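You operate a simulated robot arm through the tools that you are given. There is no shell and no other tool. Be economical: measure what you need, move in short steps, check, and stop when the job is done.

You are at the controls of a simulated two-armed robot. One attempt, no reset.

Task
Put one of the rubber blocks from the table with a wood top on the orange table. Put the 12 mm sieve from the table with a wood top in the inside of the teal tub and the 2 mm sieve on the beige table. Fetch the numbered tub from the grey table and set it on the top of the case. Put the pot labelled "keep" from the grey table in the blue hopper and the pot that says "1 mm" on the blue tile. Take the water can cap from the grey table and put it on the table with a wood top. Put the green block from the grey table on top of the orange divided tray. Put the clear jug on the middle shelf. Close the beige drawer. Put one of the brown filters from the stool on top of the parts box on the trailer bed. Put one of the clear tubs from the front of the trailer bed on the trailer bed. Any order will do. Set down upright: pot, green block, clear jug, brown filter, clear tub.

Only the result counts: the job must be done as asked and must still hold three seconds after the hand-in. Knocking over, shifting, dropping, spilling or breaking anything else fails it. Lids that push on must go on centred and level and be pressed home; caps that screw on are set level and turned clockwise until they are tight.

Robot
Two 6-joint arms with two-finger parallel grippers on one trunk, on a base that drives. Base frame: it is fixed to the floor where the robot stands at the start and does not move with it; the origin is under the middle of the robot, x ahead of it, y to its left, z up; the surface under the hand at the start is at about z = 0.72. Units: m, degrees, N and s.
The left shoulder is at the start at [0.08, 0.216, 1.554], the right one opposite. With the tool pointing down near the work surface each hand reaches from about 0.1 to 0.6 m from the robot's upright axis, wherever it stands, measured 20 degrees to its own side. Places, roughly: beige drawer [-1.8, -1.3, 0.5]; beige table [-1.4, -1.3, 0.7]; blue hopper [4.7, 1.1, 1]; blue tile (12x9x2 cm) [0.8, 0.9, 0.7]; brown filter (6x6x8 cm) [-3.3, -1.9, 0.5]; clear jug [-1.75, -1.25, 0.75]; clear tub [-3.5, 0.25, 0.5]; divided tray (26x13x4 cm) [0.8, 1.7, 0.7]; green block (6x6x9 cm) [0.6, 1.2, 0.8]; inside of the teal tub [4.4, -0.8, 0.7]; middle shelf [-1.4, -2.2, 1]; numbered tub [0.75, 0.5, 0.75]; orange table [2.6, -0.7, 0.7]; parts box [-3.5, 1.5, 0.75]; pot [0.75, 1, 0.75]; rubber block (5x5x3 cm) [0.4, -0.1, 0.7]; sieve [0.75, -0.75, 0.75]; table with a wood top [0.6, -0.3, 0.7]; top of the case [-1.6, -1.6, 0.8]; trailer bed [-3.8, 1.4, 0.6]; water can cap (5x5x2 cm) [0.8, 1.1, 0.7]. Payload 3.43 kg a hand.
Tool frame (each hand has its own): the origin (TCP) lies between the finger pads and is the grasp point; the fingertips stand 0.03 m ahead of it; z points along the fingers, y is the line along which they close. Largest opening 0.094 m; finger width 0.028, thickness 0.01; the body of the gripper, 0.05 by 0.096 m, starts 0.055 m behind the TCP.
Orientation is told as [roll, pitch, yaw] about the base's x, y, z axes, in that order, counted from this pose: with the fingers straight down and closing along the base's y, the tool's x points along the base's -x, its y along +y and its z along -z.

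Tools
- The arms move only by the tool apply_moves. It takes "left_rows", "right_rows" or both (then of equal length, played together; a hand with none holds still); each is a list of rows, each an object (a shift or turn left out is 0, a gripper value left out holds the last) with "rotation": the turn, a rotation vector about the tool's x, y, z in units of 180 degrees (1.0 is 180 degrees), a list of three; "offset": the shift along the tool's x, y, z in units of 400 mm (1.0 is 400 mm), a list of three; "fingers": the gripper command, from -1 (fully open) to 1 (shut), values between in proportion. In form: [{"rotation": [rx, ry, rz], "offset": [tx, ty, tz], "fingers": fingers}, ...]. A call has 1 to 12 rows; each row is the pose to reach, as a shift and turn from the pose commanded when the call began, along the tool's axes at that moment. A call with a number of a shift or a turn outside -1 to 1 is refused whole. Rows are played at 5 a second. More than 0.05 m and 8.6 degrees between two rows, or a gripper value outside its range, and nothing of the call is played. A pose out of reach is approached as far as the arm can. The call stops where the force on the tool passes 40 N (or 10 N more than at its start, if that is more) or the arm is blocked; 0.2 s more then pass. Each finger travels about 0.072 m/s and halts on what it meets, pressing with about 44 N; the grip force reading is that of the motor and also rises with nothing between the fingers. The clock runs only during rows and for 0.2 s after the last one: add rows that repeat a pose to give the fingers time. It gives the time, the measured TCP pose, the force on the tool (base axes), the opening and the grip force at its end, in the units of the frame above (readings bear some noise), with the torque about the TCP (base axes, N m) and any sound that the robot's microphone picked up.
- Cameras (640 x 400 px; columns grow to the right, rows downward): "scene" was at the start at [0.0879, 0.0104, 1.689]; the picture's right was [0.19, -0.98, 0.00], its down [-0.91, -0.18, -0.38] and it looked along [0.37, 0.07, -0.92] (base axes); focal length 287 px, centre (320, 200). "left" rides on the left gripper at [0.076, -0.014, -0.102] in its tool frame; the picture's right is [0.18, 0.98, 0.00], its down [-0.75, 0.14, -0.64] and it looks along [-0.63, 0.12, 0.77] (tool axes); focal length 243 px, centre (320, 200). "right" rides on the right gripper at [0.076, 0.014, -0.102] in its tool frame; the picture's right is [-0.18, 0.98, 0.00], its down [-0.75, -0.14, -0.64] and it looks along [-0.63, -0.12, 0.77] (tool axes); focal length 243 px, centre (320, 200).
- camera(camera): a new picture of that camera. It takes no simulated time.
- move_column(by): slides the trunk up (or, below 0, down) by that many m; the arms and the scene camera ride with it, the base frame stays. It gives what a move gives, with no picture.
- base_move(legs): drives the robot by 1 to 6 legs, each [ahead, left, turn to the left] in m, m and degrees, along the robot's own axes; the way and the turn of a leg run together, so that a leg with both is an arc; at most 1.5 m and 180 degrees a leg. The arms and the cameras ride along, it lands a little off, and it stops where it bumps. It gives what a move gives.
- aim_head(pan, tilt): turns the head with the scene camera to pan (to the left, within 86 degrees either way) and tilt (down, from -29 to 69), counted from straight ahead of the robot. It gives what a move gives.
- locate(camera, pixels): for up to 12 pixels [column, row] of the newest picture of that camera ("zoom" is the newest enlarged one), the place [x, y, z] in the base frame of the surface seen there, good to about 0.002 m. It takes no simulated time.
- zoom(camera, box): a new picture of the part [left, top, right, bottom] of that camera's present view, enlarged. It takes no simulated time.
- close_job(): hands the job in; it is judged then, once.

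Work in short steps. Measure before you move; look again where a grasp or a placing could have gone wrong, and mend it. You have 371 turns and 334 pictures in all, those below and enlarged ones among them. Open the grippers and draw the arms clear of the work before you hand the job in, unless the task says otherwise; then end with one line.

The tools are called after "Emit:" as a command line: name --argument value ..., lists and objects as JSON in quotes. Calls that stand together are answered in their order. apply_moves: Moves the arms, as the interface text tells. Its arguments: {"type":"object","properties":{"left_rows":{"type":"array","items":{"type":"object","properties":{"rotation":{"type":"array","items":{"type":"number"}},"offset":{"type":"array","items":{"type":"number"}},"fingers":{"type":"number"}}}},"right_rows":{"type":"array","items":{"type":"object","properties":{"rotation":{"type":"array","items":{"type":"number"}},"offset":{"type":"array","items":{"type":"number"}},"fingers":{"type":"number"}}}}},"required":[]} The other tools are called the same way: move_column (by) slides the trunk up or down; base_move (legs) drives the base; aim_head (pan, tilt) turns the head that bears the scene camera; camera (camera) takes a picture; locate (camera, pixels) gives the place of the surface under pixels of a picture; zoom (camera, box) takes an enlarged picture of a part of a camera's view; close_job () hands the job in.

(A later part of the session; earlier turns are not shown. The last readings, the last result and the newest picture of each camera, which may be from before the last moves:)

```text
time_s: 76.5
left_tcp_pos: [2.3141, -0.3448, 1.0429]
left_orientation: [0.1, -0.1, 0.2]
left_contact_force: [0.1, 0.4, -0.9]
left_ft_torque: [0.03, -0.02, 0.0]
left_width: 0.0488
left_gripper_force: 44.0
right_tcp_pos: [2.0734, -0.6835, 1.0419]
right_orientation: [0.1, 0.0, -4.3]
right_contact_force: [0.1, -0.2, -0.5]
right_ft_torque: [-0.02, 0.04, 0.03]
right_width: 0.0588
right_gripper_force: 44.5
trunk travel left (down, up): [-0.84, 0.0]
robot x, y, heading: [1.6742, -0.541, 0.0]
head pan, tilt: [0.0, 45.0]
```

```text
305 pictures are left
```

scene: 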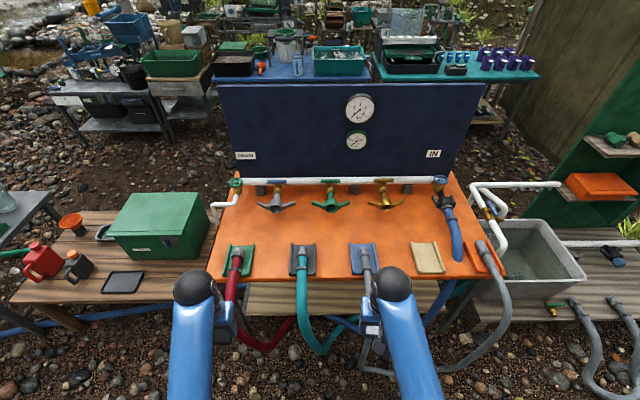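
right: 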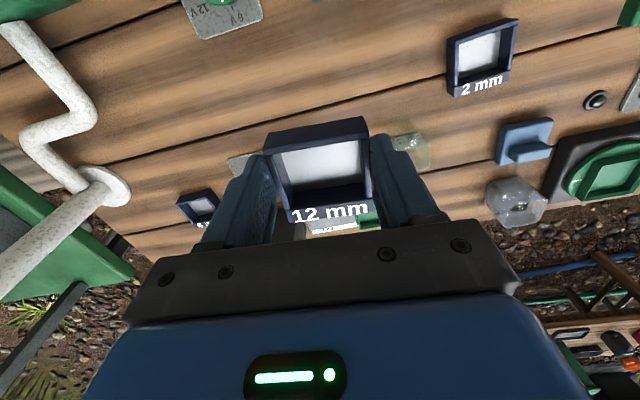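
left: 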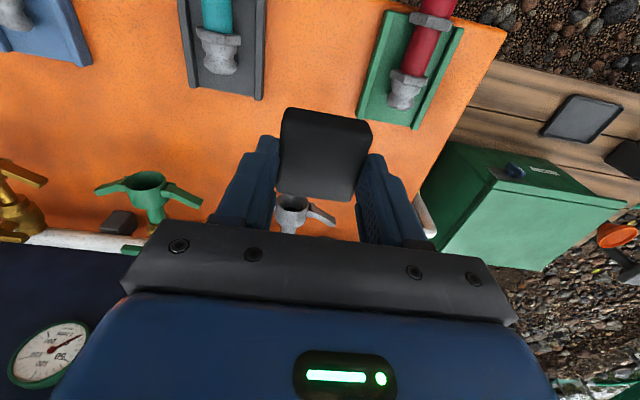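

The spot is free. I lower the trunk by 0.17, then lower the hand.

Emit:
move_column --by -0.17

Emit:
apply_moves --left_rows '[{"offset": [-0.05, 0, 0.1]}, {"offset": [-0.1, 0, 0.2]}, {"offset": [-0.1, 0, 0.25]}, {"offset": [-0.1, 0, 0.25]}]'

Emit:
camera --camera "left"

```text
time_s: 78.4
left_tcp_pos: [2.3143, -0.3453, 0.8731]
left_orientation: [0.0, -0.1, 0.3]
left_contact_force: [0.6, 0.2, 0.0]
left_ft_torque: [-0.02, 0.01, -0.01]
left_width: 0.0486
left_gripper_force: 43.5
right_tcp_pos: [2.0749, -0.6835, 0.8708]
right_orientation: [0.1, 0.1, -4.3]
right_contact_force: [0.4, 0.1, -0.4]
right_ft_torque: [0.05, 0.03, 0.0]
right_width: 0.0587
right_gripper_force: 43.9
trunk travel left (down, up): [-0.67, 0.17]
robot x, y, heading: [1.6756, -0.5419, -0.1]
head pan, tilt: [0.0, 45.0]
```

```text
time_s: 79.4
left_tcp_pos: [2.3403, -0.3436, 0.7817]
left_orientation: [0.1, -0.2, 0.1]
left_contact_force: [-0.6, -0.5, -1.4]
left_ft_torque: [0.01, 0.01, -0.01]
left_width: 0.0486
left_gripper_force: 43.9
left hand out of reach, approached as far as the arm can: row 2, 3, 4
right_tcp_pos: [2.0736, -0.6837, 0.8708]
right_orientation: [0.1, -0.1, -4.3]
right_contact_force: [0.7, 0.5, -0.7]
right_ft_torque: [-0.01, 0.0, 0.0]
right_width: 0.0587
right_gripper_force: 44.1
trunk travel left (down, up): [-0.67, 0.17]
robot x, y, heading: [1.6785, -0.5406, 0.3]
head pan, tilt: [0.0, 45.0]
```

```text
304 pictures are left
```

left: 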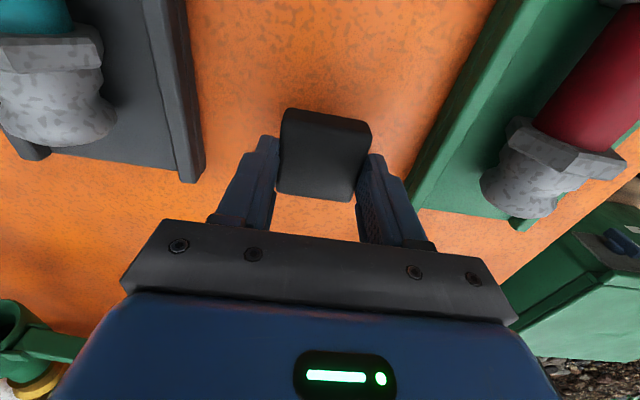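

Clearance on both sides is fine. I lower to TCP 0.756, open slightly and retreat.

Emit:
apply_moves --left_rows '[{"offset": [0.03, 0, 0.03]}, {"offset": [0.04, 0, 0.05]}, {"offset": [0.04, 0, 0.06]}, {"offset": [0.04, 0, 0.06]}]'

```text
time_s: 80.4
left_tcp_pos: [2.3262, -0.344, 0.7591]
left_orientation: [0.1, -0.1, 0.2]
left_contact_force: [1.5, 0.5, 7.8]
left_ft_torque: [-0.03, 0.18, -0.02]
left_width: 0.0486
left_gripper_force: 44.6
right_tcp_pos: [2.0748, -0.6846, 0.871]
right_orientation: [0.0, -0.1, -4.3]
right_contact_force: [0.0, -0.1, -1.0]
right_ft_torque: [-0.01, 0.02, 0.03]
right_width: 0.0586
right_gripper_force: 44.4
trunk travel left (down, up): [-0.67, 0.17]
robot x, y, heading: [1.6788, -0.5417, 0.2]
head pan, tilt: [0.0, 45.0]
```

Contact is felt (7.8 N), so the block is on the table. I open and rise.

Emit:
apply_moves --left_rows '[{"fingers": -0.4}, {"fingers": -0.4}, {"offset": [0, 0, -0.05]}, {"offset": [0, 0, -0.15]}, {"offset": [0.02, 0, -0.25]}, {"offset": [0.1, 0, -0.28]}, {"offset": [0.2, 0.04, -0.28]}, {"offset": [0.3, 0.08, -0.28]}, {"offset": [0.4, 0.1, -0.28]}, {"offset": [0.5, 0.12, -0.28]}, {"offset": [0.6, 0.12, -0.28]}]'

Emit:
move_column --by 0.17

Emit:
camera --camera "scene"

```text
time_s: 82.8
left_tcp_pos: [2.0823, -0.2948, 0.87]
left_orientation: [0.1, -0.3, 0.1]
left_contact_force: [-0.6, -0.6, -0.4]
left_ft_torque: [-0.02, 0.01, 0.0]
left_width: 0.0656
left_gripper_force: 0.1
right_tcp_pos: [2.0734, -0.6832, 0.8715]
right_orientation: [0.2, -0.1, -4.2]
right_contact_force: [-0.3, 0.4, 0.5]
right_ft_torque: [-0.01, 0.02, 0.03]
right_width: 0.0585
right_gripper_force: 44.1
trunk travel left (down, up): [-0.67, 0.17]
robot x, y, heading: [1.6758, -0.5426, 0.2]
head pan, tilt: [0.0, 45.0]
```

```text
time_s: 84.7
left_tcp_pos: [2.0839, -0.2948, 1.0392]
left_orientation: [0.2, -0.1, 0.1]
left_contact_force: [0.3, 0.1, -0.1]
left_ft_torque: [0.0, -0.02, -0.01]
left_width: 0.066
left_gripper_force: 0.1
right_tcp_pos: [2.0744, -0.684, 1.0428]
right_orientation: [0.1, 0.0, -4.2]
right_contact_force: [-1.0, 0.9, -0.4]
right_ft_torque: [0.02, 0.0, 0.0]
right_width: 0.0586
right_gripper_force: 44.0
trunk travel left (down, up): [-0.84, 0.0]
robot x, y, heading: [1.6785, -0.5444, 0.4]
head pan, tilt: [0.0, 45.0]
```

```text
303 pictures are left
```

scene: 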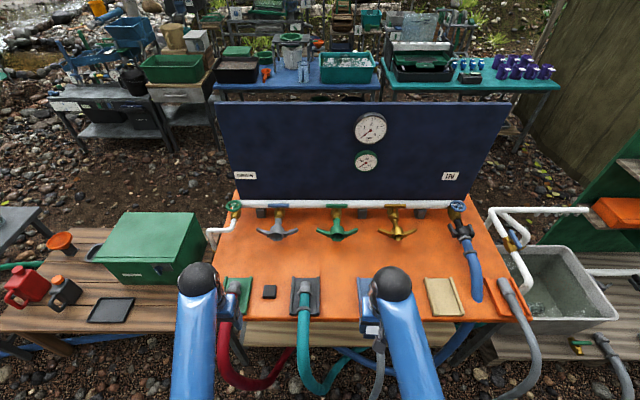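

The block sits on the orange table at (270,292). Next I look at row 3: the teal tub seems to be at (348,65).

Emit:
zoom --camera "scene" --box '[40, 0, 400, 150]'

Emit:
locate --camera "scene" --pixels '[[348, 68], [322, 80], [374, 82], [322, 55], [372, 57], [240, 75], [290, 100], [80, 130], [200, 130], [130, 30], [170, 70], [500, 75]]'

```text
1.78 times, centred on (220, 75) of scene
```

zoom: 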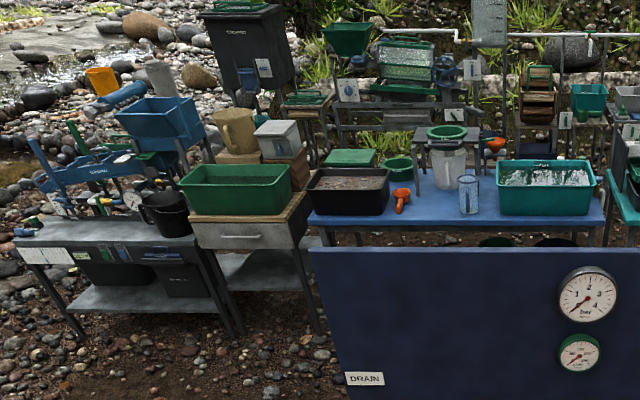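

```text
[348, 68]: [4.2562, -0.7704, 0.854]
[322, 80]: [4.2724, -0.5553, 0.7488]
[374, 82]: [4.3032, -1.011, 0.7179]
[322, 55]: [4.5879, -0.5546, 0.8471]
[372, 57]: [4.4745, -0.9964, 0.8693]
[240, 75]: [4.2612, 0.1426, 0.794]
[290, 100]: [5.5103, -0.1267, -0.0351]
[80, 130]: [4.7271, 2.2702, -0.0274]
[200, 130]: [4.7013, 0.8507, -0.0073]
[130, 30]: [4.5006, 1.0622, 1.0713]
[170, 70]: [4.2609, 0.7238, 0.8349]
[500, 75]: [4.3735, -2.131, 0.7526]
```

The rubber block is done. I drive back out to y≈2.65 and look ahead along the red hose.

Emit:
base_move --legs '[[-0.15, 0, 0], [0, 1.5, 0], [0, 1.5, 0], [0, 0.15, 0]]'

Emit:
aim_head --pan 0 --tilt 40

Emit:
camera --camera "scene"

Emit:
locate --camera "scene" --pixels '[[320, 300], [320, 250], [320, 200], [320, 150], [200, 250], [450, 250], [500, 300], [450, 150], [400, 200]]'

```text
time_s: 101.2
left_tcp_pos: [1.9009, 2.8609, 1.0398]
left_orientation: [0.3, -0.1, 0.3]
left_contact_force: [0.6, 0.3, 0.1]
left_ft_torque: [0.04, 0.02, -0.01]
left_width: 0.0658
left_gripper_force: 0.0
right_tcp_pos: [1.8913, 2.4711, 1.0417]
right_orientation: [0.3, 0.1, -4.2]
right_contact_force: [-0.1, 0.2, -0.7]
right_ft_torque: [-0.01, -0.03, -0.01]
right_width: 0.0587
right_gripper_force: 43.7
trunk travel left (down, up): [-0.84, 0.0]
robot x, y, heading: [1.4925, 2.6147, 0.4]
head pan, tilt: [0.0, 45.0]
```

```text
time_s: 101.8
left_tcp_pos: [1.8993, 2.8622, 1.0396]
left_orientation: [0.1, -0.2, 0.3]
left_contact_force: [-0.7, -0.6, -1.2]
left_ft_torque: [0.02, 0.01, 0.04]
left_width: 0.0656
left_gripper_force: 0.1
right_tcp_pos: [1.8912, 2.4728, 1.0411]
right_orientation: [0.2, 0.0, -4.2]
right_contact_force: [0.0, 0.1, -0.3]
right_ft_torque: [0.01, 0.0, 0.02]
right_width: 0.0584
right_gripper_force: 43.9
trunk travel left (down, up): [-0.84, 0.0]
robot x, y, heading: [1.4897, 2.6118, 0.3]
head pan, tilt: [0.0, 40.0]
```

```text
301 pictures are left
```

scene: 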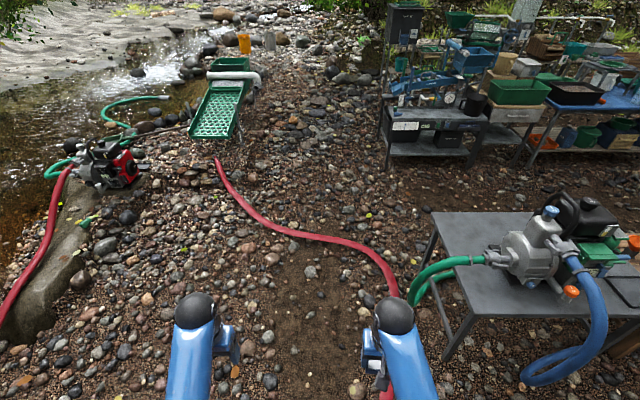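

```text
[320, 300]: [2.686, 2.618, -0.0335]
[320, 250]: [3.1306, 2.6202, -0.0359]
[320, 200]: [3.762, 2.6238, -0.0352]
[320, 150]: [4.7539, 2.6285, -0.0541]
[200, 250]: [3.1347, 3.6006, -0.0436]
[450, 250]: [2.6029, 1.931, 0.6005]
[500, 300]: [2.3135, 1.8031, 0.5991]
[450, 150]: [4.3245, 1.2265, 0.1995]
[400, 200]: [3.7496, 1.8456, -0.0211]
```

The way ahead is open apart from the red hose lying flat on the floor. I drive ahead to x≈3.4, then check.

Emit:
base_move --legs '[[1.5, 0, 0], [0.42, 0, 0]]'

Emit:
aim_head --pan -60 --tilt 40

Emit:
camera --camera "scene"

Emit:
locate --camera "scene" --pixels '[[100, 300], [150, 240], [200, 160], [300, 120], [320, 250], [320, 200], [450, 250], [500, 200], [400, 150], [250, 170]]'

```text
time_s: 111.5
left_tcp_pos: [3.8144, 2.946, 1.0402]
left_orientation: [0.1, -0.3, 3.2]
left_contact_force: [-0.2, 0.0, 1.3]
left_ft_torque: [0.0, 0.0, 0.01]
left_width: 0.0658
left_gripper_force: 0.0
right_tcp_pos: [3.8246, 2.5561, 1.043]
right_orientation: [0.1, -0.1, -1.1]
right_contact_force: [-0.9, -0.1, -1.4]
right_ft_torque: [0.0, 0.0, 0.01]
right_width: 0.0587
right_gripper_force: 44.1
trunk travel left (down, up): [-0.84, 0.0]
robot x, y, heading: [3.4215, 2.6761, 3.5]
head pan, tilt: [0.0, 40.0]
```

```text
time_s: 112.8
left_tcp_pos: [3.8153, 2.9461, 1.0401]
left_orientation: [0.1, -0.2, 3.3]
left_contact_force: [-0.6, 0.3, 0.8]
left_ft_torque: [0.0, 0.0, 0.03]
left_width: 0.0661
left_gripper_force: 0.0
right_tcp_pos: [3.8277, 2.5573, 1.0426]
right_orientation: [0.1, -0.1, -1.1]
right_contact_force: [-0.1, -0.4, 0.1]
right_ft_torque: [0.02, -0.01, -0.01]
right_width: 0.0585
right_gripper_force: 44.7
trunk travel left (down, up): [-0.84, 0.0]
robot x, y, heading: [3.4227, 2.6751, 3.4]
head pan, tilt: [-60.0, 40.0]
```

```text
300 pictures are left
```

scene: 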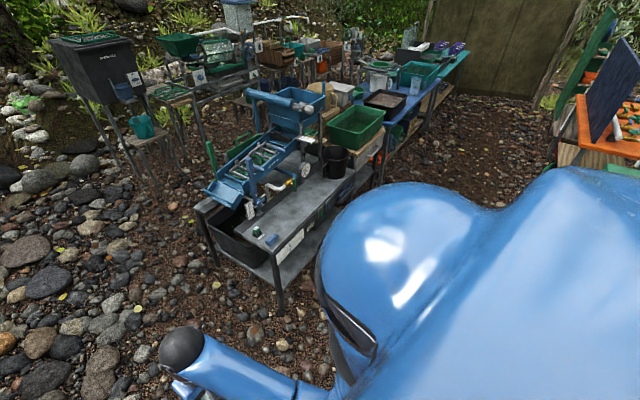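

```text
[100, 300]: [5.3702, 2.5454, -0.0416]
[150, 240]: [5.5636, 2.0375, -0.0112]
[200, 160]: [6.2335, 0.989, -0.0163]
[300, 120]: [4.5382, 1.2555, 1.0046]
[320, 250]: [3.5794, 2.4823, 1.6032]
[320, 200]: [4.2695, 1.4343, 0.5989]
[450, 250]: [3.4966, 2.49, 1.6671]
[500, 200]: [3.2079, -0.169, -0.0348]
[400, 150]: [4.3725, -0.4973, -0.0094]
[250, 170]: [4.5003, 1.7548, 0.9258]
```

The corridor between rows 2 and 3 is free. I straighten the heading and drive right to y≈-0.78.

Emit:
base_move --legs '[[0, 0, -3.4], [0, -1.5, 0], [0, -1.5, 0], [0, -0.45, 0]]'

Emit:
aim_head --pan 0 --tilt 45

Emit:
camera --camera "scene"

```text
time_s: 130.0
left_tcp_pos: [3.8354, -0.5356, 1.0385]
left_orientation: [-0.2, 0.0, -0.3]
left_contact_force: [0.1, 0.2, 0.0]
left_ft_torque: [0.0, 0.02, -0.01]
left_width: 0.0656
left_gripper_force: 0.0
right_tcp_pos: [3.8244, -0.9241, 1.0418]
right_orientation: [0.1, 0.0, -4.9]
right_contact_force: [-0.1, 1.3, 0.3]
right_ft_torque: [0.01, -0.03, 0.02]
right_width: 0.0586
right_gripper_force: 43.7
trunk travel left (down, up): [-0.84, 0.0]
robot x, y, heading: [3.4227, -0.7795, -0.4]
head pan, tilt: [-60.0, 40.0]
```

```text
time_s: 131.3
left_tcp_pos: [3.8359, -0.5371, 1.0398]
left_orientation: [0.0, -0.1, -0.3]
left_contact_force: [0.5, -0.8, 0.1]
left_ft_torque: [0.0, -0.02, 0.02]
left_width: 0.0656
left_gripper_force: 0.1
right_tcp_pos: [3.8225, -0.9255, 1.0423]
right_orientation: [0.1, 0.0, -4.8]
right_contact_force: [-0.5, 0.0, 1.4]
right_ft_torque: [0.02, 0.02, -0.01]
right_width: 0.0589
right_gripper_force: 44.6
trunk travel left (down, up): [-0.84, 0.0]
robot x, y, heading: [3.4247, -0.7845, -0.4]
head pan, tilt: [0.0, 45.0]
```

```text
299 pictures are left
```

scene: 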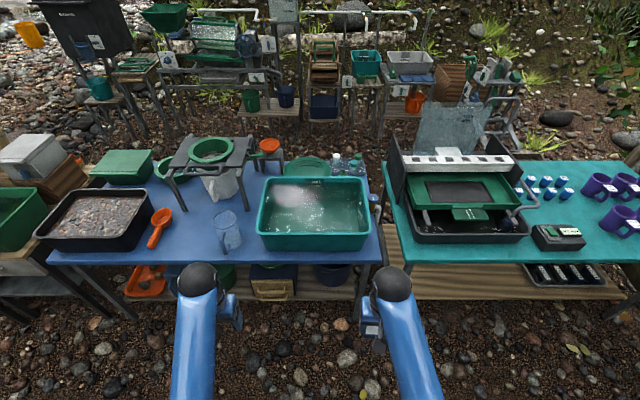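

The teal tub, filled with water, is at (315,212). I measure its rim and interior.

Emit:
locate --camera "scene" --pixels '[[262, 235], [370, 235], [270, 182], [358, 182], [315, 210], [290, 225], [350, 228], [330, 262], [240, 262], [222, 230]]'

Emit:
zoom --camera "scene" --box '[230, 140, 400, 270]'

```text
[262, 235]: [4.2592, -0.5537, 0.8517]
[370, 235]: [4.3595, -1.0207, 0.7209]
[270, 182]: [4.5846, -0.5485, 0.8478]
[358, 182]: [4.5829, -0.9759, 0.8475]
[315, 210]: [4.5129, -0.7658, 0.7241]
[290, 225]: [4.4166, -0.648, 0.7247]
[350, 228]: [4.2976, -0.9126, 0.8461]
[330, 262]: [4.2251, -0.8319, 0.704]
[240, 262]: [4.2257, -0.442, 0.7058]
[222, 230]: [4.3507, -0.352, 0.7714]
```

```text
3.08 times, centred on (315, 205) of scene
```

zoom: 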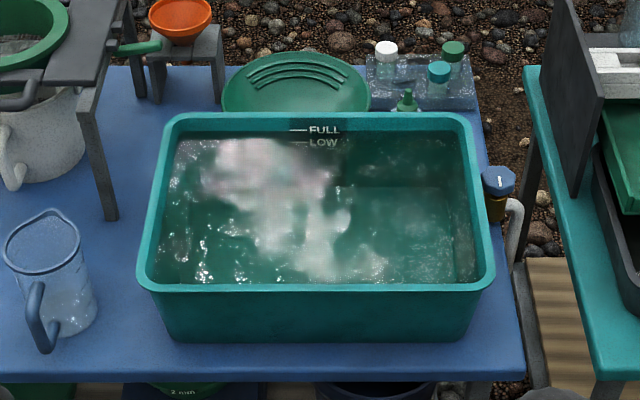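

Tub floor z≈0.724, rim 0.85, interior x 4.27–4.58, y -0.56…-0.98. I drive ahead 0.42, bring the right hand above the tub and lower the trunk a little.

Emit:
base_move --legs '[[0.42, 0, 0.4]]'

Emit:
apply_moves --right_rows '[{"offset": [-0.1, 0.05, 0]}, {"offset": [-0.2, 0.1, 0]}, {"offset": [-0.3, 0.15, 0]}, {"offset": [-0.4, 0.2, 0]}, {"offset": [-0.42, 0.22, 0]}, {"offset": [-0.42, 0.22, 0]}]'

Emit:
move_column --by -0.12

Emit:
camera --camera "right"

```text
time_s: 133.9
left_tcp_pos: [4.2457, -0.541, 1.0413]
left_orientation: [0.1, -0.3, -0.5]
left_contact_force: [-1.1, 0.2, 0.3]
left_ft_torque: [0.03, 0.01, -0.01]
left_width: 0.0658
left_gripper_force: 0.1
right_tcp_pos: [4.2321, -0.9296, 1.0427]
right_orientation: [0.2, -0.1, -4.9]
right_contact_force: [-0.4, -0.1, -0.6]
right_ft_torque: [-0.01, -0.03, -0.02]
right_width: 0.0586
right_gripper_force: 44.1
trunk travel left (down, up): [-0.84, 0.0]
robot x, y, heading: [3.8385, -0.7841, -0.3]
head pan, tilt: [0.0, 45.0]
```

```text
time_s: 135.3
left_tcp_pos: [4.2482, -0.5404, 1.0398]
left_orientation: [0.1, -0.3, -0.5]
left_contact_force: [0.2, -0.1, 0.0]
left_ft_torque: [-0.01, -0.02, 0.02]
left_width: 0.0659
left_gripper_force: 0.1
right_tcp_pos: [4.4081, -0.8549, 1.0416]
right_orientation: [0.1, -0.1, -5.0]
right_contact_force: [-0.4, -0.2, 0.1]
right_ft_torque: [0.0, 0.01, 0.01]
right_width: 0.0587
right_gripper_force: 43.8
trunk travel left (down, up): [-0.84, 0.0]
robot x, y, heading: [3.8372, -0.7831, -0.5]
head pan, tilt: [0.0, 45.0]
```

```text
time_s: 136.8
left_tcp_pos: [4.2481, -0.5414, 0.9189]
left_orientation: [0.1, -0.1, -0.5]
left_contact_force: [0.1, 0.4, 0.4]
left_ft_torque: [0.0, -0.02, 0.0]
left_width: 0.0659
left_gripper_force: 0.1
right_tcp_pos: [4.4093, -0.8541, 0.92]
right_orientation: [0.1, -0.1, -4.9]
right_contact_force: [1.3, -0.2, -0.4]
right_ft_torque: [0.0, -0.01, -0.01]
right_width: 0.0586
right_gripper_force: 44.5
trunk travel left (down, up): [-0.72, 0.12]
robot x, y, heading: [3.8361, -0.7821, -0.5]
head pan, tilt: [0.0, 45.0]
```

```text
297 pictures are left
```

right: 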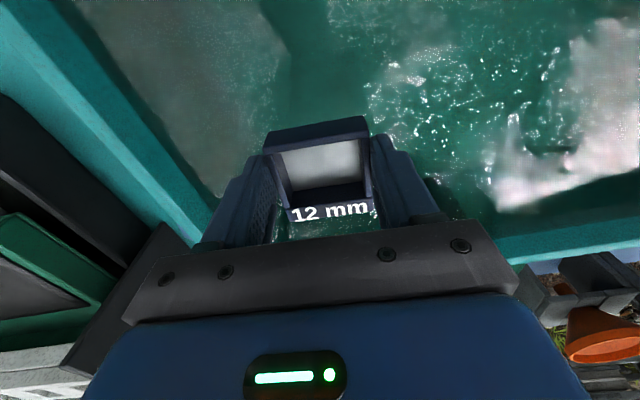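

I shift 4 cm toward the middle and lower the sieve to the floor of the tub.

Emit:
apply_moves --right_rows '[{"offset": [0, 0.1, 0.0]}, {"offset": [0, 0.1, 0.1]}, {"offset": [0, 0.1, 0.2]}, {"offset": [0, 0.1, 0.3]}, {"offset": [0, 0.1, 0.35]}, {"offset": [0, 0.1, 0.39]}, {"offset": [0, 0.1, 0.4]}, {"offset": [0, 0.1, 0.4]}]'

```text
time_s: 138.6
left_tcp_pos: [4.2456, -0.5416, 0.9219]
left_orientation: [0.1, -0.3, -0.5]
left_contact_force: [-1.2, -0.2, -0.2]
left_ft_torque: [0.02, 0.04, -0.01]
left_width: 0.0657
left_gripper_force: 0.1
right_tcp_pos: [4.4153, -0.8131, 0.7664]
right_orientation: [0.2, -0.6, -4.8]
right_contact_force: [3.9, -5.1, 37.7]
right_ft_torque: [-0.19, 0.37, 0.06]
right_width: 0.0589
right_gripper_force: 44.2
trunk travel left (down, up): [-0.72, 0.12]
robot x, y, heading: [3.8398, -0.7807, -0.4]
head pan, tilt: [0.0, 45.0]
```

Firm contact at 0.766, so the sieve is on the tub floor. I release and rise.

Emit:
apply_moves --right_rows '[{"offset": [0, 0, -0.015]}, {"offset": [0, 0, -0.015], "fingers": -0.6}, {"offset": [0, 0, -0.015], "fingers": -0.6}, {"offset": [0, 0, -0.1]}, {"offset": [0, 0, -0.2]}, {"offset": [0, 0, -0.3]}, {"offset": [0, 0, -0.38]}, {"offset": [0, 0, -0.38]}]'

Emit:
camera --camera "right"

```text
time_s: 140.4
left_tcp_pos: [4.2476, -0.5409, 0.9191]
left_orientation: [0.2, -0.1, -0.5]
left_contact_force: [-0.1, 0.6, 0.0]
left_ft_torque: [0.01, 0.01, -0.02]
left_width: 0.0658
left_gripper_force: 0.1
right_tcp_pos: [4.4128, -0.8162, 0.913]
right_orientation: [0.2, 0.0, -4.8]
right_contact_force: [0.9, 0.4, 0.1]
right_ft_torque: [-0.03, 0.01, 0.0]
right_width: 0.0753
right_gripper_force: 0.1
trunk travel left (down, up): [-0.72, 0.12]
robot x, y, heading: [3.8367, -0.7807, -0.4]
head pan, tilt: [0.0, 45.0]
```

```text
296 pictures are left
```

right: 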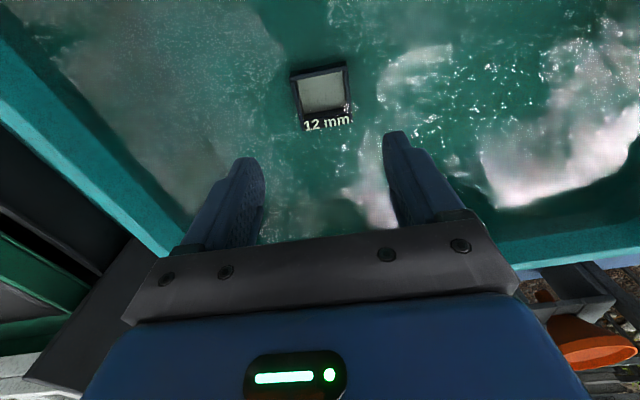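

The sieve rests in the tub. I retract, back off, and stop in front of the blue hopper on the way to plan the later placement.

Emit:
move_column --by 0.12

Emit:
apply_moves --right_rows '[{"offset": [0.1, -0.05, 0]}, {"offset": [0.2, -0.1, 0]}, {"offset": [0.3, -0.15, 0]}, {"offset": [0.4, -0.2, 0]}, {"offset": [0.42, -0.22, 0]}]'

Emit:
base_move --legs '[[-0.42, 0, 0.4], [0, 1.5, 0], [0, 0.35, 0]]'

Emit:
camera --camera "scene"

```text
time_s: 141.9
left_tcp_pos: [4.2487, -0.5403, 1.0402]
left_orientation: [0.2, -0.1, -0.5]
left_contact_force: [0.4, 0.4, 0.2]
left_ft_torque: [0.02, 0.01, -0.01]
left_width: 0.0659
left_gripper_force: 0.0
right_tcp_pos: [4.4128, -0.8177, 1.0322]
right_orientation: [0.2, -0.1, -4.9]
right_contact_force: [-0.1, -0.6, 0.0]
right_ft_torque: [-0.01, 0.0, -0.02]
right_width: 0.0755
right_gripper_force: 0.1
trunk travel left (down, up): [-0.84, 0.0]
robot x, y, heading: [3.835, -0.7832, -0.4]
head pan, tilt: [0.0, 45.0]
```

```text
time_s: 143.1
left_tcp_pos: [4.2476, -0.541, 1.0395]
left_orientation: [0.1, -0.2, -0.5]
left_contact_force: [-1.0, -0.1, 0.3]
left_ft_torque: [-0.01, 0.01, 0.01]
left_width: 0.0658
left_gripper_force: 0.0
right_tcp_pos: [4.2381, -0.8903, 1.0336]
right_orientation: [0.2, 0.0, -4.9]
right_contact_force: [-0.3, 0.2, 0.1]
right_ft_torque: [0.0, 0.02, -0.01]
right_width: 0.0753
right_gripper_force: 0.1
trunk travel left (down, up): [-0.84, 0.0]
robot x, y, heading: [3.8425, -0.7838, -0.3]
head pan, tilt: [0.0, 45.0]
```

```text
time_s: 154.5
left_tcp_pos: [3.8705, 1.2913, 1.039]
left_orientation: [0.1, 0.0, -1.8]
left_contact_force: [0.2, -0.1, 0.4]
left_ft_torque: [0.03, -0.02, 0.01]
left_width: 0.0659
left_gripper_force: 0.0
right_tcp_pos: [3.8516, 0.9413, 1.0322]
right_orientation: [0.1, 0.0, -6.2]
right_contact_force: [-0.1, 0.0, 0.6]
right_ft_torque: [0.05, 0.0, 0.01]
right_width: 0.0751
right_gripper_force: 0.1
trunk travel left (down, up): [-0.84, 0.0]
robot x, y, heading: [3.4536, 1.0641, -2.1]
head pan, tilt: [0.0, 45.0]
```

```text
295 pictures are left
```

scene: 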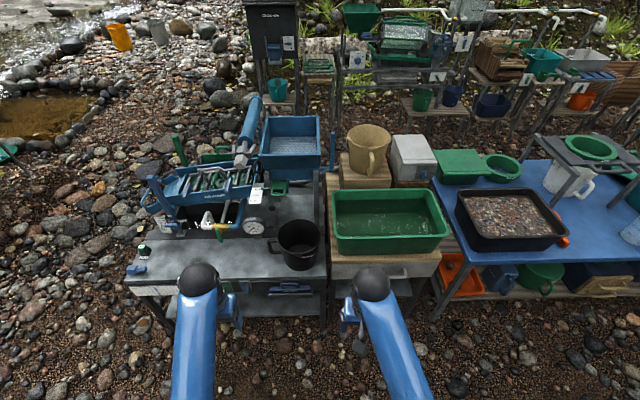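

The blue hopper is at (291,148). I measure its rim and inside.

Emit:
zoom --camera "scene" --box '[130, 80, 340, 290]'

Emit:
locate --camera "scene" --pixels '[[262, 156], [320, 156], [268, 118], [314, 118], [291, 148], [280, 135], [305, 135], [291, 175], [300, 240], [326, 260], [186, 270], [252, 130]]'

```text
1.90 times, centred on (235, 185) of scene
```

zoom: 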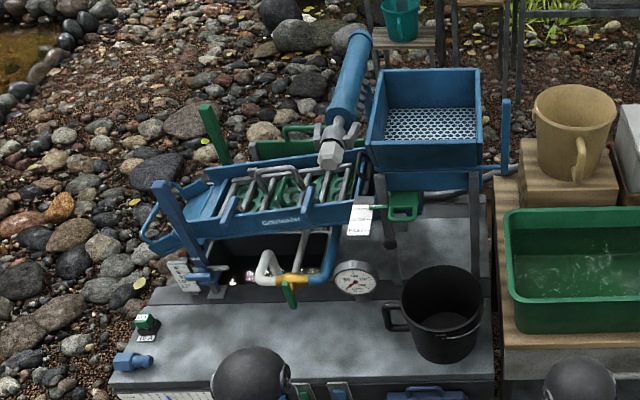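

```text
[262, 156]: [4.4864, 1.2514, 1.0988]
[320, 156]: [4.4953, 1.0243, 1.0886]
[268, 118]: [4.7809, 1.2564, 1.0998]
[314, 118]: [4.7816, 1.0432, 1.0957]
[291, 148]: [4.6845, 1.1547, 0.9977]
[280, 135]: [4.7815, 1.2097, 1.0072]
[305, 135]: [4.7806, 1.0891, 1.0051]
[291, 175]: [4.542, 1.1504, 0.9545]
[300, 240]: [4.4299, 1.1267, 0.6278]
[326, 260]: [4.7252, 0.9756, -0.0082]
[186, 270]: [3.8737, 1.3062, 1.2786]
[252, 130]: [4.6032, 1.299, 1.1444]
```

Hopper floor z≈1.0, rim 1.10, interior x 4.50–4.78, y 1.04–1.24. I test now whether the arm reaches there tool-down: drive nearer first.

Emit:
locate --camera "scene" --pixels '[[130, 275], [230, 285], [320, 275], [330, 270], [435, 275], [450, 275]]'

Emit:
base_move --legs '[[0.35, 0, 2]]'

Emit:
apply_moves --left_rows '[{"offset": [-0.05, -0.02, -0.05], "fingers": -1}, {"offset": [-0.13, -0.05, -0.08]}, {"offset": [-0.21, -0.08, -0.12]}, {"offset": [-0.3, -0.12, -0.14]}, {"offset": [-0.38, -0.15, -0.16]}, {"offset": [-0.46, -0.18, -0.18]}, {"offset": [-0.54, -0.2, -0.2]}, {"offset": [-0.62, -0.22, -0.25]}, {"offset": [-0.7, -0.24, -0.3]}, {"offset": [-0.77, -0.26, -0.35]}, {"offset": [-0.77, -0.26, -0.35]}]'

```text
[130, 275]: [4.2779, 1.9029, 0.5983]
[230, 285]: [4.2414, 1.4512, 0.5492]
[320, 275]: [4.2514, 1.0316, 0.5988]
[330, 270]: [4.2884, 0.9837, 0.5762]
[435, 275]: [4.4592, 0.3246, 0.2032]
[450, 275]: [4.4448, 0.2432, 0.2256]
```

```text
time_s: 156.8
left_tcp_pos: [4.2065, 1.3066, 1.0397]
left_orientation: [0.1, -0.2, 0.4]
left_contact_force: [-0.3, -0.3, -0.2]
left_ft_torque: [0.02, -0.04, 0.01]
left_width: 0.0656
left_gripper_force: 0.1
right_tcp_pos: [4.2015, 0.9564, 1.0343]
right_orientation: [0.1, -0.1, -3.9]
right_contact_force: [0.7, 0.1, 0.1]
right_ft_torque: [0.03, 0.0, -0.05]
right_width: 0.0754
right_gripper_force: 0.0
trunk travel left (down, up): [-0.84, 0.0]
robot x, y, heading: [3.8, 1.0596, 0.3]
head pan, tilt: [0.0, 45.0]
```

```text
time_s: 158.2
left_tcp_pos: [4.3822, 1.2384, 1.1054]
left_orientation: [0.2, 1.1, 1.1]
left_contact_force: [-8.7, -2.0, 3.3]
left_ft_torque: [0.35, -0.4, 0.59]
left_width: 0.0935
left_gripper_force: 0.1
left hand out of reach, approached as far as the arm can: row 1, 2, 3, 4, 5
right_tcp_pos: [4.2006, 0.9568, 1.0342]
right_orientation: [0.0, -0.1, -4.0]
right_contact_force: [-0.7, -0.8, 0.3]
right_ft_torque: [0.0, -0.01, -0.02]
right_width: 0.0751
right_gripper_force: 0.1
trunk travel left (down, up): [-0.84, 0.0]
robot x, y, heading: [3.8036, 1.059, 0.7]
head pan, tilt: [0.0, 45.0]
stopped in row 7 (left hand): the force on the tool passed its limit at 57 N (the readings are from after the stop); the commanded pose is now the measured one
```

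The hand touched something at [4.38,1.24,1.10]. I look before moving.

Emit:
camera --camera "scene"

Emit:
camera --camera "left"

```text
293 pictures are left
```

scene: 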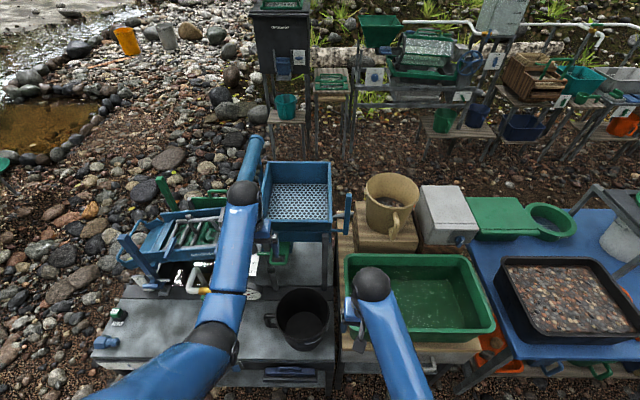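

```text
292 pictures are left
```

left: 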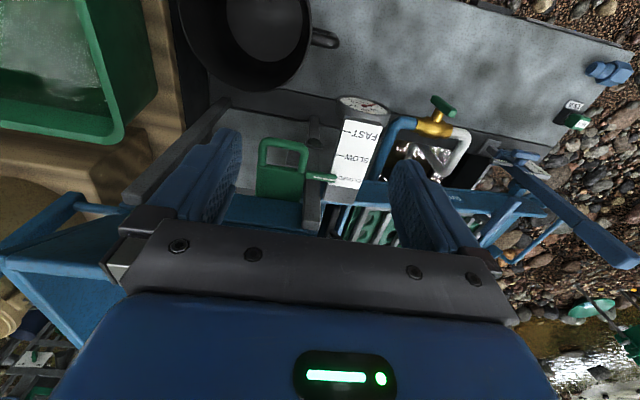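

The wrist probably met the slanted blue cylinder left of the hopper. I withdraw carefully and compare.

Emit:
apply_moves --left_rows '[{"offset": [0.06, 0.0, 0]}, {"offset": [0.15, 0.05, 0]}, {"offset": [0.26, 0.1, 0.05]}, {"offset": [0.36, 0.15, 0.1]}, {"offset": [0.44, 0.18, 0.16]}, {"offset": [0.44, 0.18, 0.16]}]'

Emit:
zoom --camera "scene" --box '[100, 100, 360, 360]'

Emit:
locate --camera "scene" --pixels '[[264, 232], [332, 232], [268, 165], [328, 165], [250, 160], [240, 190], [258, 145], [346, 215]]'

```text
refused: row 3 steps farther than a row can; nothing moved
```

```text
1.54 times, centred on (230, 230) of scene
```

zoom: 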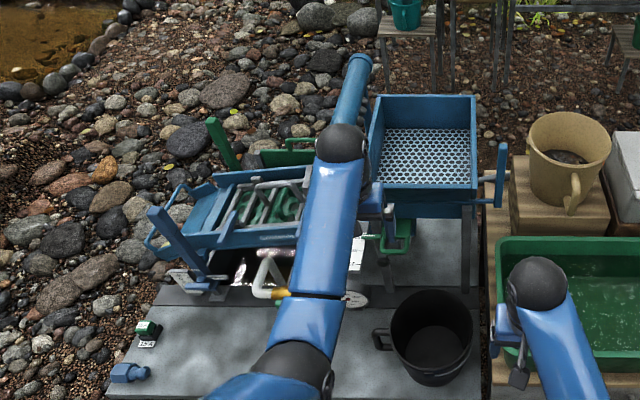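

```text
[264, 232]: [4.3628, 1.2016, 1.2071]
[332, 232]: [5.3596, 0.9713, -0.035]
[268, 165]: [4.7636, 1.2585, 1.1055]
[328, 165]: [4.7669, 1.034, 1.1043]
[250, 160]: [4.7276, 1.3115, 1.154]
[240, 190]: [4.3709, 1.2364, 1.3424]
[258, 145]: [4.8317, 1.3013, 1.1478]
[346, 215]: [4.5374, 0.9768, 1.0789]
```

The gripper's left side met the cylinder's end nut near y≈1.30. I withdraw in small steps.

Emit:
apply_moves --left_rows '[{"offset": [0.06, 0.0, 0]}, {"offset": [0.15, 0.03, 0]}, {"offset": [0.25, 0.06, 0.02]}, {"offset": [0.35, 0.1, 0.05]}, {"offset": [0.44, 0.13, 0.1]}, {"offset": [0.44, 0.13, 0.14]}, {"offset": [0.44, 0.13, 0.16]}]'

Emit:
zoom --camera "scene" --box '[100, 100, 360, 360]'

Emit:
locate --camera "zoom" --pixels '[[325, 190], [335, 170], [325, 215], [372, 210], [476, 210], [300, 240], [270, 200], [360, 260]]'

```text
time_s: 159.8
left_tcp_pos: [4.21, 1.2883, 1.0353]
left_orientation: [0.2, 1.2, 1.1]
left_contact_force: [0.6, -1.0, -1.6]
left_ft_torque: [-0.01, -0.01, -0.02]
left_width: 0.094
left_gripper_force: 0.0
left hand out of reach, approached as far as the arm can: row 1, 2, 3, 4, 5, 6, 7
right_tcp_pos: [4.2055, 0.9564, 1.0322]
right_orientation: [0.1, 0.0, -3.9]
right_contact_force: [-0.4, -0.6, 0.1]
right_ft_torque: [0.02, 0.01, -0.05]
right_width: 0.0751
right_gripper_force: 0.2
trunk travel left (down, up): [-0.84, 0.0]
robot x, y, heading: [3.8011, 1.0588, 0.7]
head pan, tilt: [0.0, 45.0]
```

```text
1.54 times, centred on (230, 230) of scene
```

zoom: 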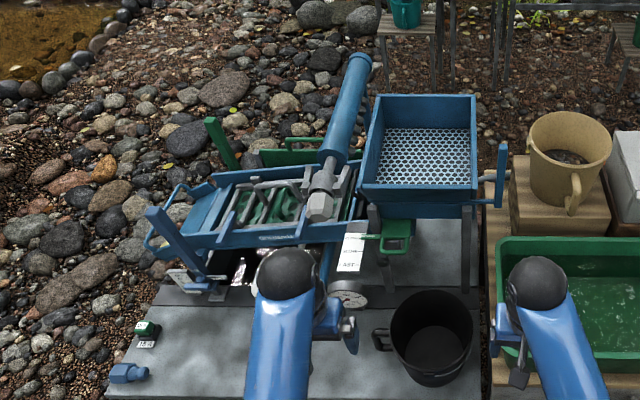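

```text
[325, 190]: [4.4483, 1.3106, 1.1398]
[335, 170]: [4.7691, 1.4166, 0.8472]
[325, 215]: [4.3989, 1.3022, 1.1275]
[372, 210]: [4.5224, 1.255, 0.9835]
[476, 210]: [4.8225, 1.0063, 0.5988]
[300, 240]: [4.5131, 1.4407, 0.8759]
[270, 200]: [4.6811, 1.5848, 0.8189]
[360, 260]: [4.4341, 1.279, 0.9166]
```

The nut is at [4.40,1.30,1.13] and nothing has changed. I test the height reach with the free right hand in front of the hopper (to x≈4.40, z≈1.18).

Emit:
apply_moves --right_rows '[{"offset": [-0.1, 0.03, 0]}, {"offset": [-0.2, 0.06, -0.02]}, {"offset": [-0.3, 0.09, -0.08]}, {"offset": [-0.38, 0.12, -0.14]}, {"offset": [-0.44, 0.14, -0.22]}, {"offset": [-0.46, 0.16, -0.3]}, {"offset": [-0.46, 0.18, -0.38]}, {"offset": [-0.46, 0.18, -0.38]}]'

```text
time_s: 161.6
left_tcp_pos: [4.2095, 1.2879, 1.0352]
left_orientation: [0.1, 1.0, 1.0]
left_contact_force: [0.7, -0.6, 0.7]
left_ft_torque: [-0.01, -0.02, -0.03]
left_width: 0.0939
left_gripper_force: 0.0
right_tcp_pos: [4.4202, 1.0246, 1.1535]
right_orientation: [0.1, 0.0, -4.0]
right_contact_force: [-0.3, 0.1, -0.6]
right_ft_torque: [-0.01, 0.05, 0.02]
right_width: 0.0752
right_gripper_force: 0.0
right hand out of reach, approached as far as the arm can: row 5, 6, 7, 8
trunk travel left (down, up): [-0.84, 0.0]
robot x, y, heading: [3.8036, 1.0585, 0.5]
head pan, tilt: [0.0, 45.0]
```

At this radius the tool-down hand gets to z≈1.15, enough if the pot is gripped low. I retract and drive to the corridor east of the grey table, turning to face it.

Emit:
apply_moves --right_rows '[{"offset": [0.06, -0.02, 0.08]}, {"offset": [0.14, -0.06, 0.16]}, {"offset": [0.24, -0.1, 0.2]}, {"offset": [0.34, -0.13, 0.24]}, {"offset": [0.44, -0.16, 0.27]}, {"offset": [0.46, -0.17, 0.3]}]'

Emit:
base_move --legs '[[-0.38, 0, -0.5], [0, 1.5, 0], [0, 0.1, 0], [-1.5, 0, 0], [-0.1, 0, 0]]'

Emit:
aim_head --pan -80 --tilt 45

Emit:
camera --camera "scene"

```text
time_s: 163.0
left_tcp_pos: [4.2093, 1.288, 1.0355]
left_orientation: [0.2, 1.0, 1.0]
left_contact_force: [-0.4, -0.8, 0.0]
left_ft_torque: [-0.01, -0.01, 0.0]
left_width: 0.094
left_gripper_force: 0.0
right_tcp_pos: [4.2331, 0.9689, 1.0316]
right_orientation: [0.1, 0.1, -3.9]
right_contact_force: [0.4, 0.3, -0.3]
right_ft_torque: [0.04, 0.01, -0.02]
right_width: 0.0752
right_gripper_force: 0.1
trunk travel left (down, up): [-0.84, 0.0]
robot x, y, heading: [3.8032, 1.0567, 1.0]
head pan, tilt: [0.0, 45.0]
```

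```text
time_s: 180.8
left_tcp_pos: [2.3014, 2.9166, 1.0325]
left_orientation: [0.3, 1.5, -1.8]
left_contact_force: [1.5, -0.4, -1.7]
left_ft_torque: [-0.03, 0.05, 0.02]
left_width: 0.0939
left_gripper_force: 0.2
right_tcp_pos: [2.3077, 2.5986, 1.0287]
right_orientation: [0.0, 0.5, -7.0]
right_contact_force: [1.4, -0.8, 0.0]
right_ft_torque: [-0.02, 0.04, 0.04]
right_width: 0.075
right_gripper_force: 0.1
trunk travel left (down, up): [-0.84, 0.0]
robot x, y, heading: [1.8733, 2.7051, -2.6]
head pan, tilt: [0.0, 45.0]
```

```text
time_s: 182.4
left_tcp_pos: [2.2927, 2.9189, 1.0363]
left_orientation: [0.2, 1.1, -1.8]
left_contact_force: [-0.2, 0.3, -0.4]
left_ft_torque: [-0.02, -0.01, 0.0]
left_width: 0.0942
left_gripper_force: 0.0
right_tcp_pos: [2.3006, 2.5987, 1.033]
right_orientation: [0.1, 0.0, -6.9]
right_contact_force: [-0.5, -0.2, 0.5]
right_ft_torque: [-0.02, 0.0, 0.01]
right_width: 0.075
right_gripper_force: 0.1
trunk travel left (down, up): [-0.84, 0.0]
robot x, y, heading: [1.8706, 2.7064, -2.3]
head pan, tilt: [-80.0, 45.0]
```

```text
289 pictures are left
```

scene: 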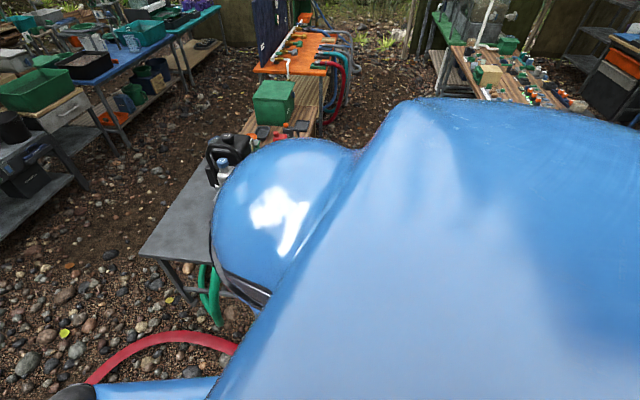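

I turn around to face the grey table (heading 180°) and drive along it to y≈1.0.

Emit:
base_move --legs '[[0, 0, 180], [0, 0, 2.3], [0.22, 0, 0], [0, 1.5, 0], [0, 0.2, 0]]'

Emit:
aim_head --pan 0 --tilt 50

Emit:
camera --camera "scene"

```text
time_s: 200.0
left_tcp_pos: [1.2803, 0.772, 1.0368]
left_orientation: [0.6, 1.1, -177.9]
left_contact_force: [-0.2, 0.0, 0.5]
left_ft_torque: [-0.04, -0.02, 0.0]
left_width: 0.0941
left_gripper_force: 0.1
right_tcp_pos: [1.2517, 1.0912, 1.0312]
right_orientation: [0.3, -0.1, 177.0]
right_contact_force: [0.1, 0.8, 0.3]
right_ft_torque: [0.0, 0.02, -0.03]
right_width: 0.0751
right_gripper_force: 0.0
trunk travel left (down, up): [-0.84, 0.0]
robot x, y, heading: [1.6877, 1.0102, -178.1]
head pan, tilt: [-80.0, 45.0]
```

```text
time_s: 201.5
left_tcp_pos: [1.2812, 0.7692, 1.0359]
left_orientation: [0.3, 1.0, -177.9]
left_contact_force: [-0.1, -0.3, -0.2]
left_ft_torque: [0.0, 0.0, -0.04]
left_width: 0.0941
left_gripper_force: 0.1
right_tcp_pos: [1.2513, 1.0865, 1.0328]
right_orientation: [0.0, 0.0, 177.0]
right_contact_force: [1.2, -0.1, -1.0]
right_ft_torque: [0.0, 0.02, -0.02]
right_width: 0.0753
right_gripper_force: 0.0
trunk travel left (down, up): [-0.84, 0.0]
robot x, y, heading: [1.6846, 1.0078, -178.1]
head pan, tilt: [0.0, 50.0]
```

```text
288 pictures are left
```

scene: 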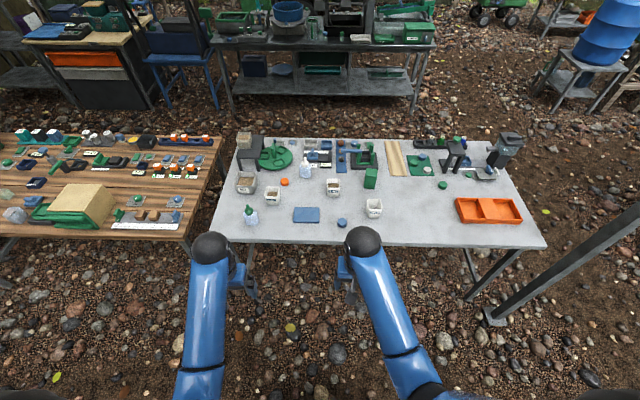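

The grey table is well visible now. I zoom in on it to read the labels.

Emit:
zoom --camera "scene" --box '[210, 120, 400, 250]'

Emit:
locate --camera "zoom" --pixels '[[210, 250], [415, 225], [550, 300], [445, 350], [325, 320], [250, 215], [535, 200], [120, 225], [120, 90], [90, 350], [420, 400]]'

Emit:
zoom --camera "scene" --box '[380, 120, 560, 250]'

Emit:
locate --camera "zoom" --pixels '[[280, 280], [510, 280], [320, 355], [530, 355], [400, 320], [300, 320], [470, 320], [225, 230]]'

```text
3.08 times, centred on (305, 185) of scene
```

zoom: 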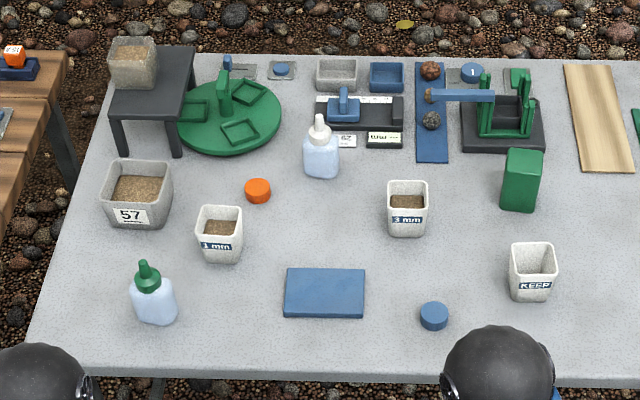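

```text
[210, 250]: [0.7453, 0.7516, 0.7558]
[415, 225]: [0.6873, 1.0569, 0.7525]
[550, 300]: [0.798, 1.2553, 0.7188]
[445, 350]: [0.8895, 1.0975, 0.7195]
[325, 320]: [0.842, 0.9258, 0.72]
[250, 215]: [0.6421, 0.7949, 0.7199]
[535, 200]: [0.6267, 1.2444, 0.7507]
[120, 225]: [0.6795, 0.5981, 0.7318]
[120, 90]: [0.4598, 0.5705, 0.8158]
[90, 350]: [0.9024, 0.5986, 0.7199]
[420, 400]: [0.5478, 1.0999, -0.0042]
```

```text
3.08 times, centred on (470, 185) of scene
```

zoom: 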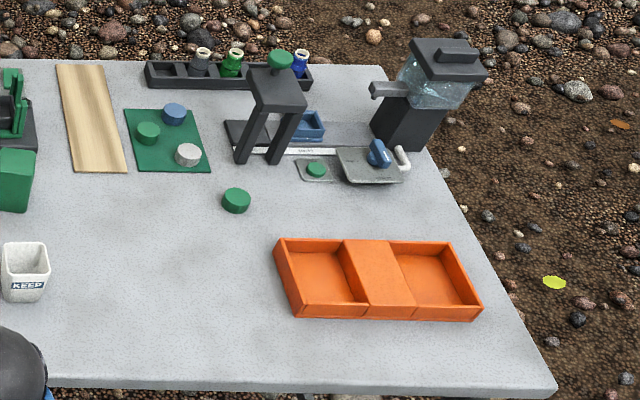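

```text
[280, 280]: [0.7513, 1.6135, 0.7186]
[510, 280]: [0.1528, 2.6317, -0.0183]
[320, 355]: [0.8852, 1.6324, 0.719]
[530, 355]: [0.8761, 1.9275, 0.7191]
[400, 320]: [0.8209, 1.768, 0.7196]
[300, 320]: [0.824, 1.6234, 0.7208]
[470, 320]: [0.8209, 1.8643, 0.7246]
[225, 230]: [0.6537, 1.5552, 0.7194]
```

Found: pots "1 mm" [0.73,0.75], "KEEP" [0.78,1.25], blue cap [0.85,1.10], green block [0.62,1.24], blue tile [0.82,0.92], tub "57" [0.66,0.60], orange tray [0.81,1.77]. I drive closer.

Emit:
base_move --legs '[[0.43, 0, -1.9]]'

Emit:
aim_head --pan 0 --tilt 62

Emit:
camera --camera "scene"

Emit:
camera --camera "left"

Emit:
camera --camera "right"

```text
time_s: 204.2
left_tcp_pos: [0.8472, 0.778, 1.0372]
left_orientation: [0.3, 0.9, -179.9]
left_contact_force: [0.7, 0.2, 0.7]
left_ft_torque: [-0.02, -0.02, 0.05]
left_width: 0.0942
left_gripper_force: 0.2
right_tcp_pos: [0.8275, 1.0962, 1.0333]
right_orientation: [0.1, -0.2, 175.1]
right_contact_force: [0.5, 0.5, -0.6]
right_ft_torque: [0.01, 0.01, -0.02]
right_width: 0.075
right_gripper_force: 0.0
trunk travel left (down, up): [-0.84, 0.0]
robot x, y, heading: [1.2536, 1.0021, 180.0]
head pan, tilt: [0.0, 50.0]
```

```text
time_s: 204.9
left_tcp_pos: [0.8457, 0.7762, 1.0355]
left_orientation: [0.2, 1.1, -179.9]
left_contact_force: [-0.1, 0.1, -0.1]
left_ft_torque: [0.0, 0.0, 0.0]
left_width: 0.0939
left_gripper_force: 0.1
right_tcp_pos: [0.8254, 1.0964, 1.0313]
right_orientation: [0.0, 0.0, 175.2]
right_contact_force: [0.1, -0.4, 0.3]
right_ft_torque: [0.0, 0.04, 0.02]
right_width: 0.0749
right_gripper_force: 0.0
trunk travel left (down, up): [-0.84, 0.0]
robot x, y, heading: [1.2564, 1.0033, 180.1]
head pan, tilt: [0.0, 62.0]
```

```text
285 pictures are left
```

scene: 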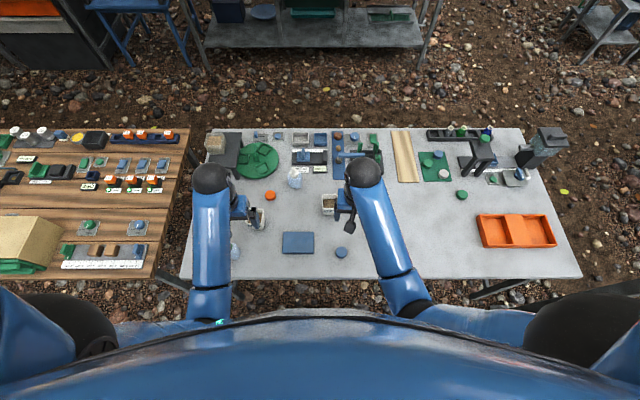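

```text
284 pictures are left
```

left: 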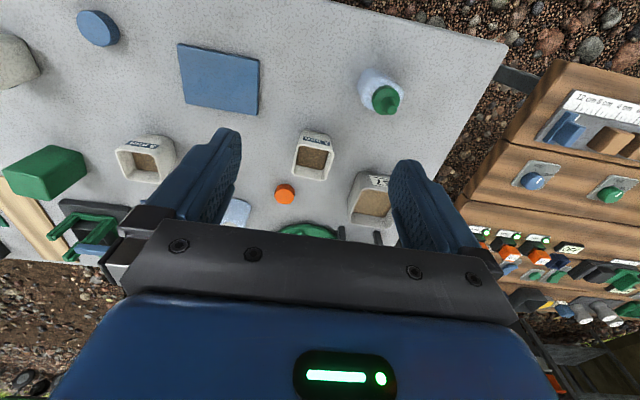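

```text
283 pictures are left
```

right: 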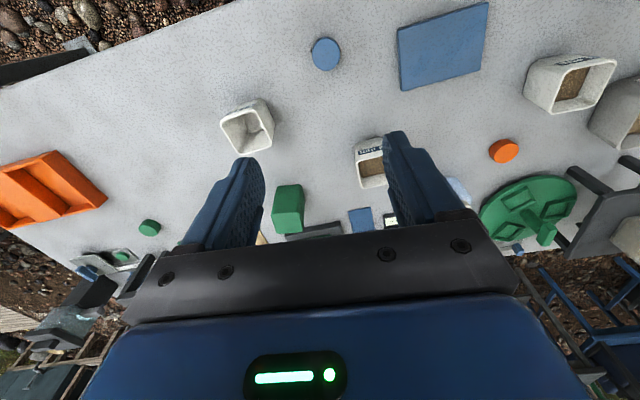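

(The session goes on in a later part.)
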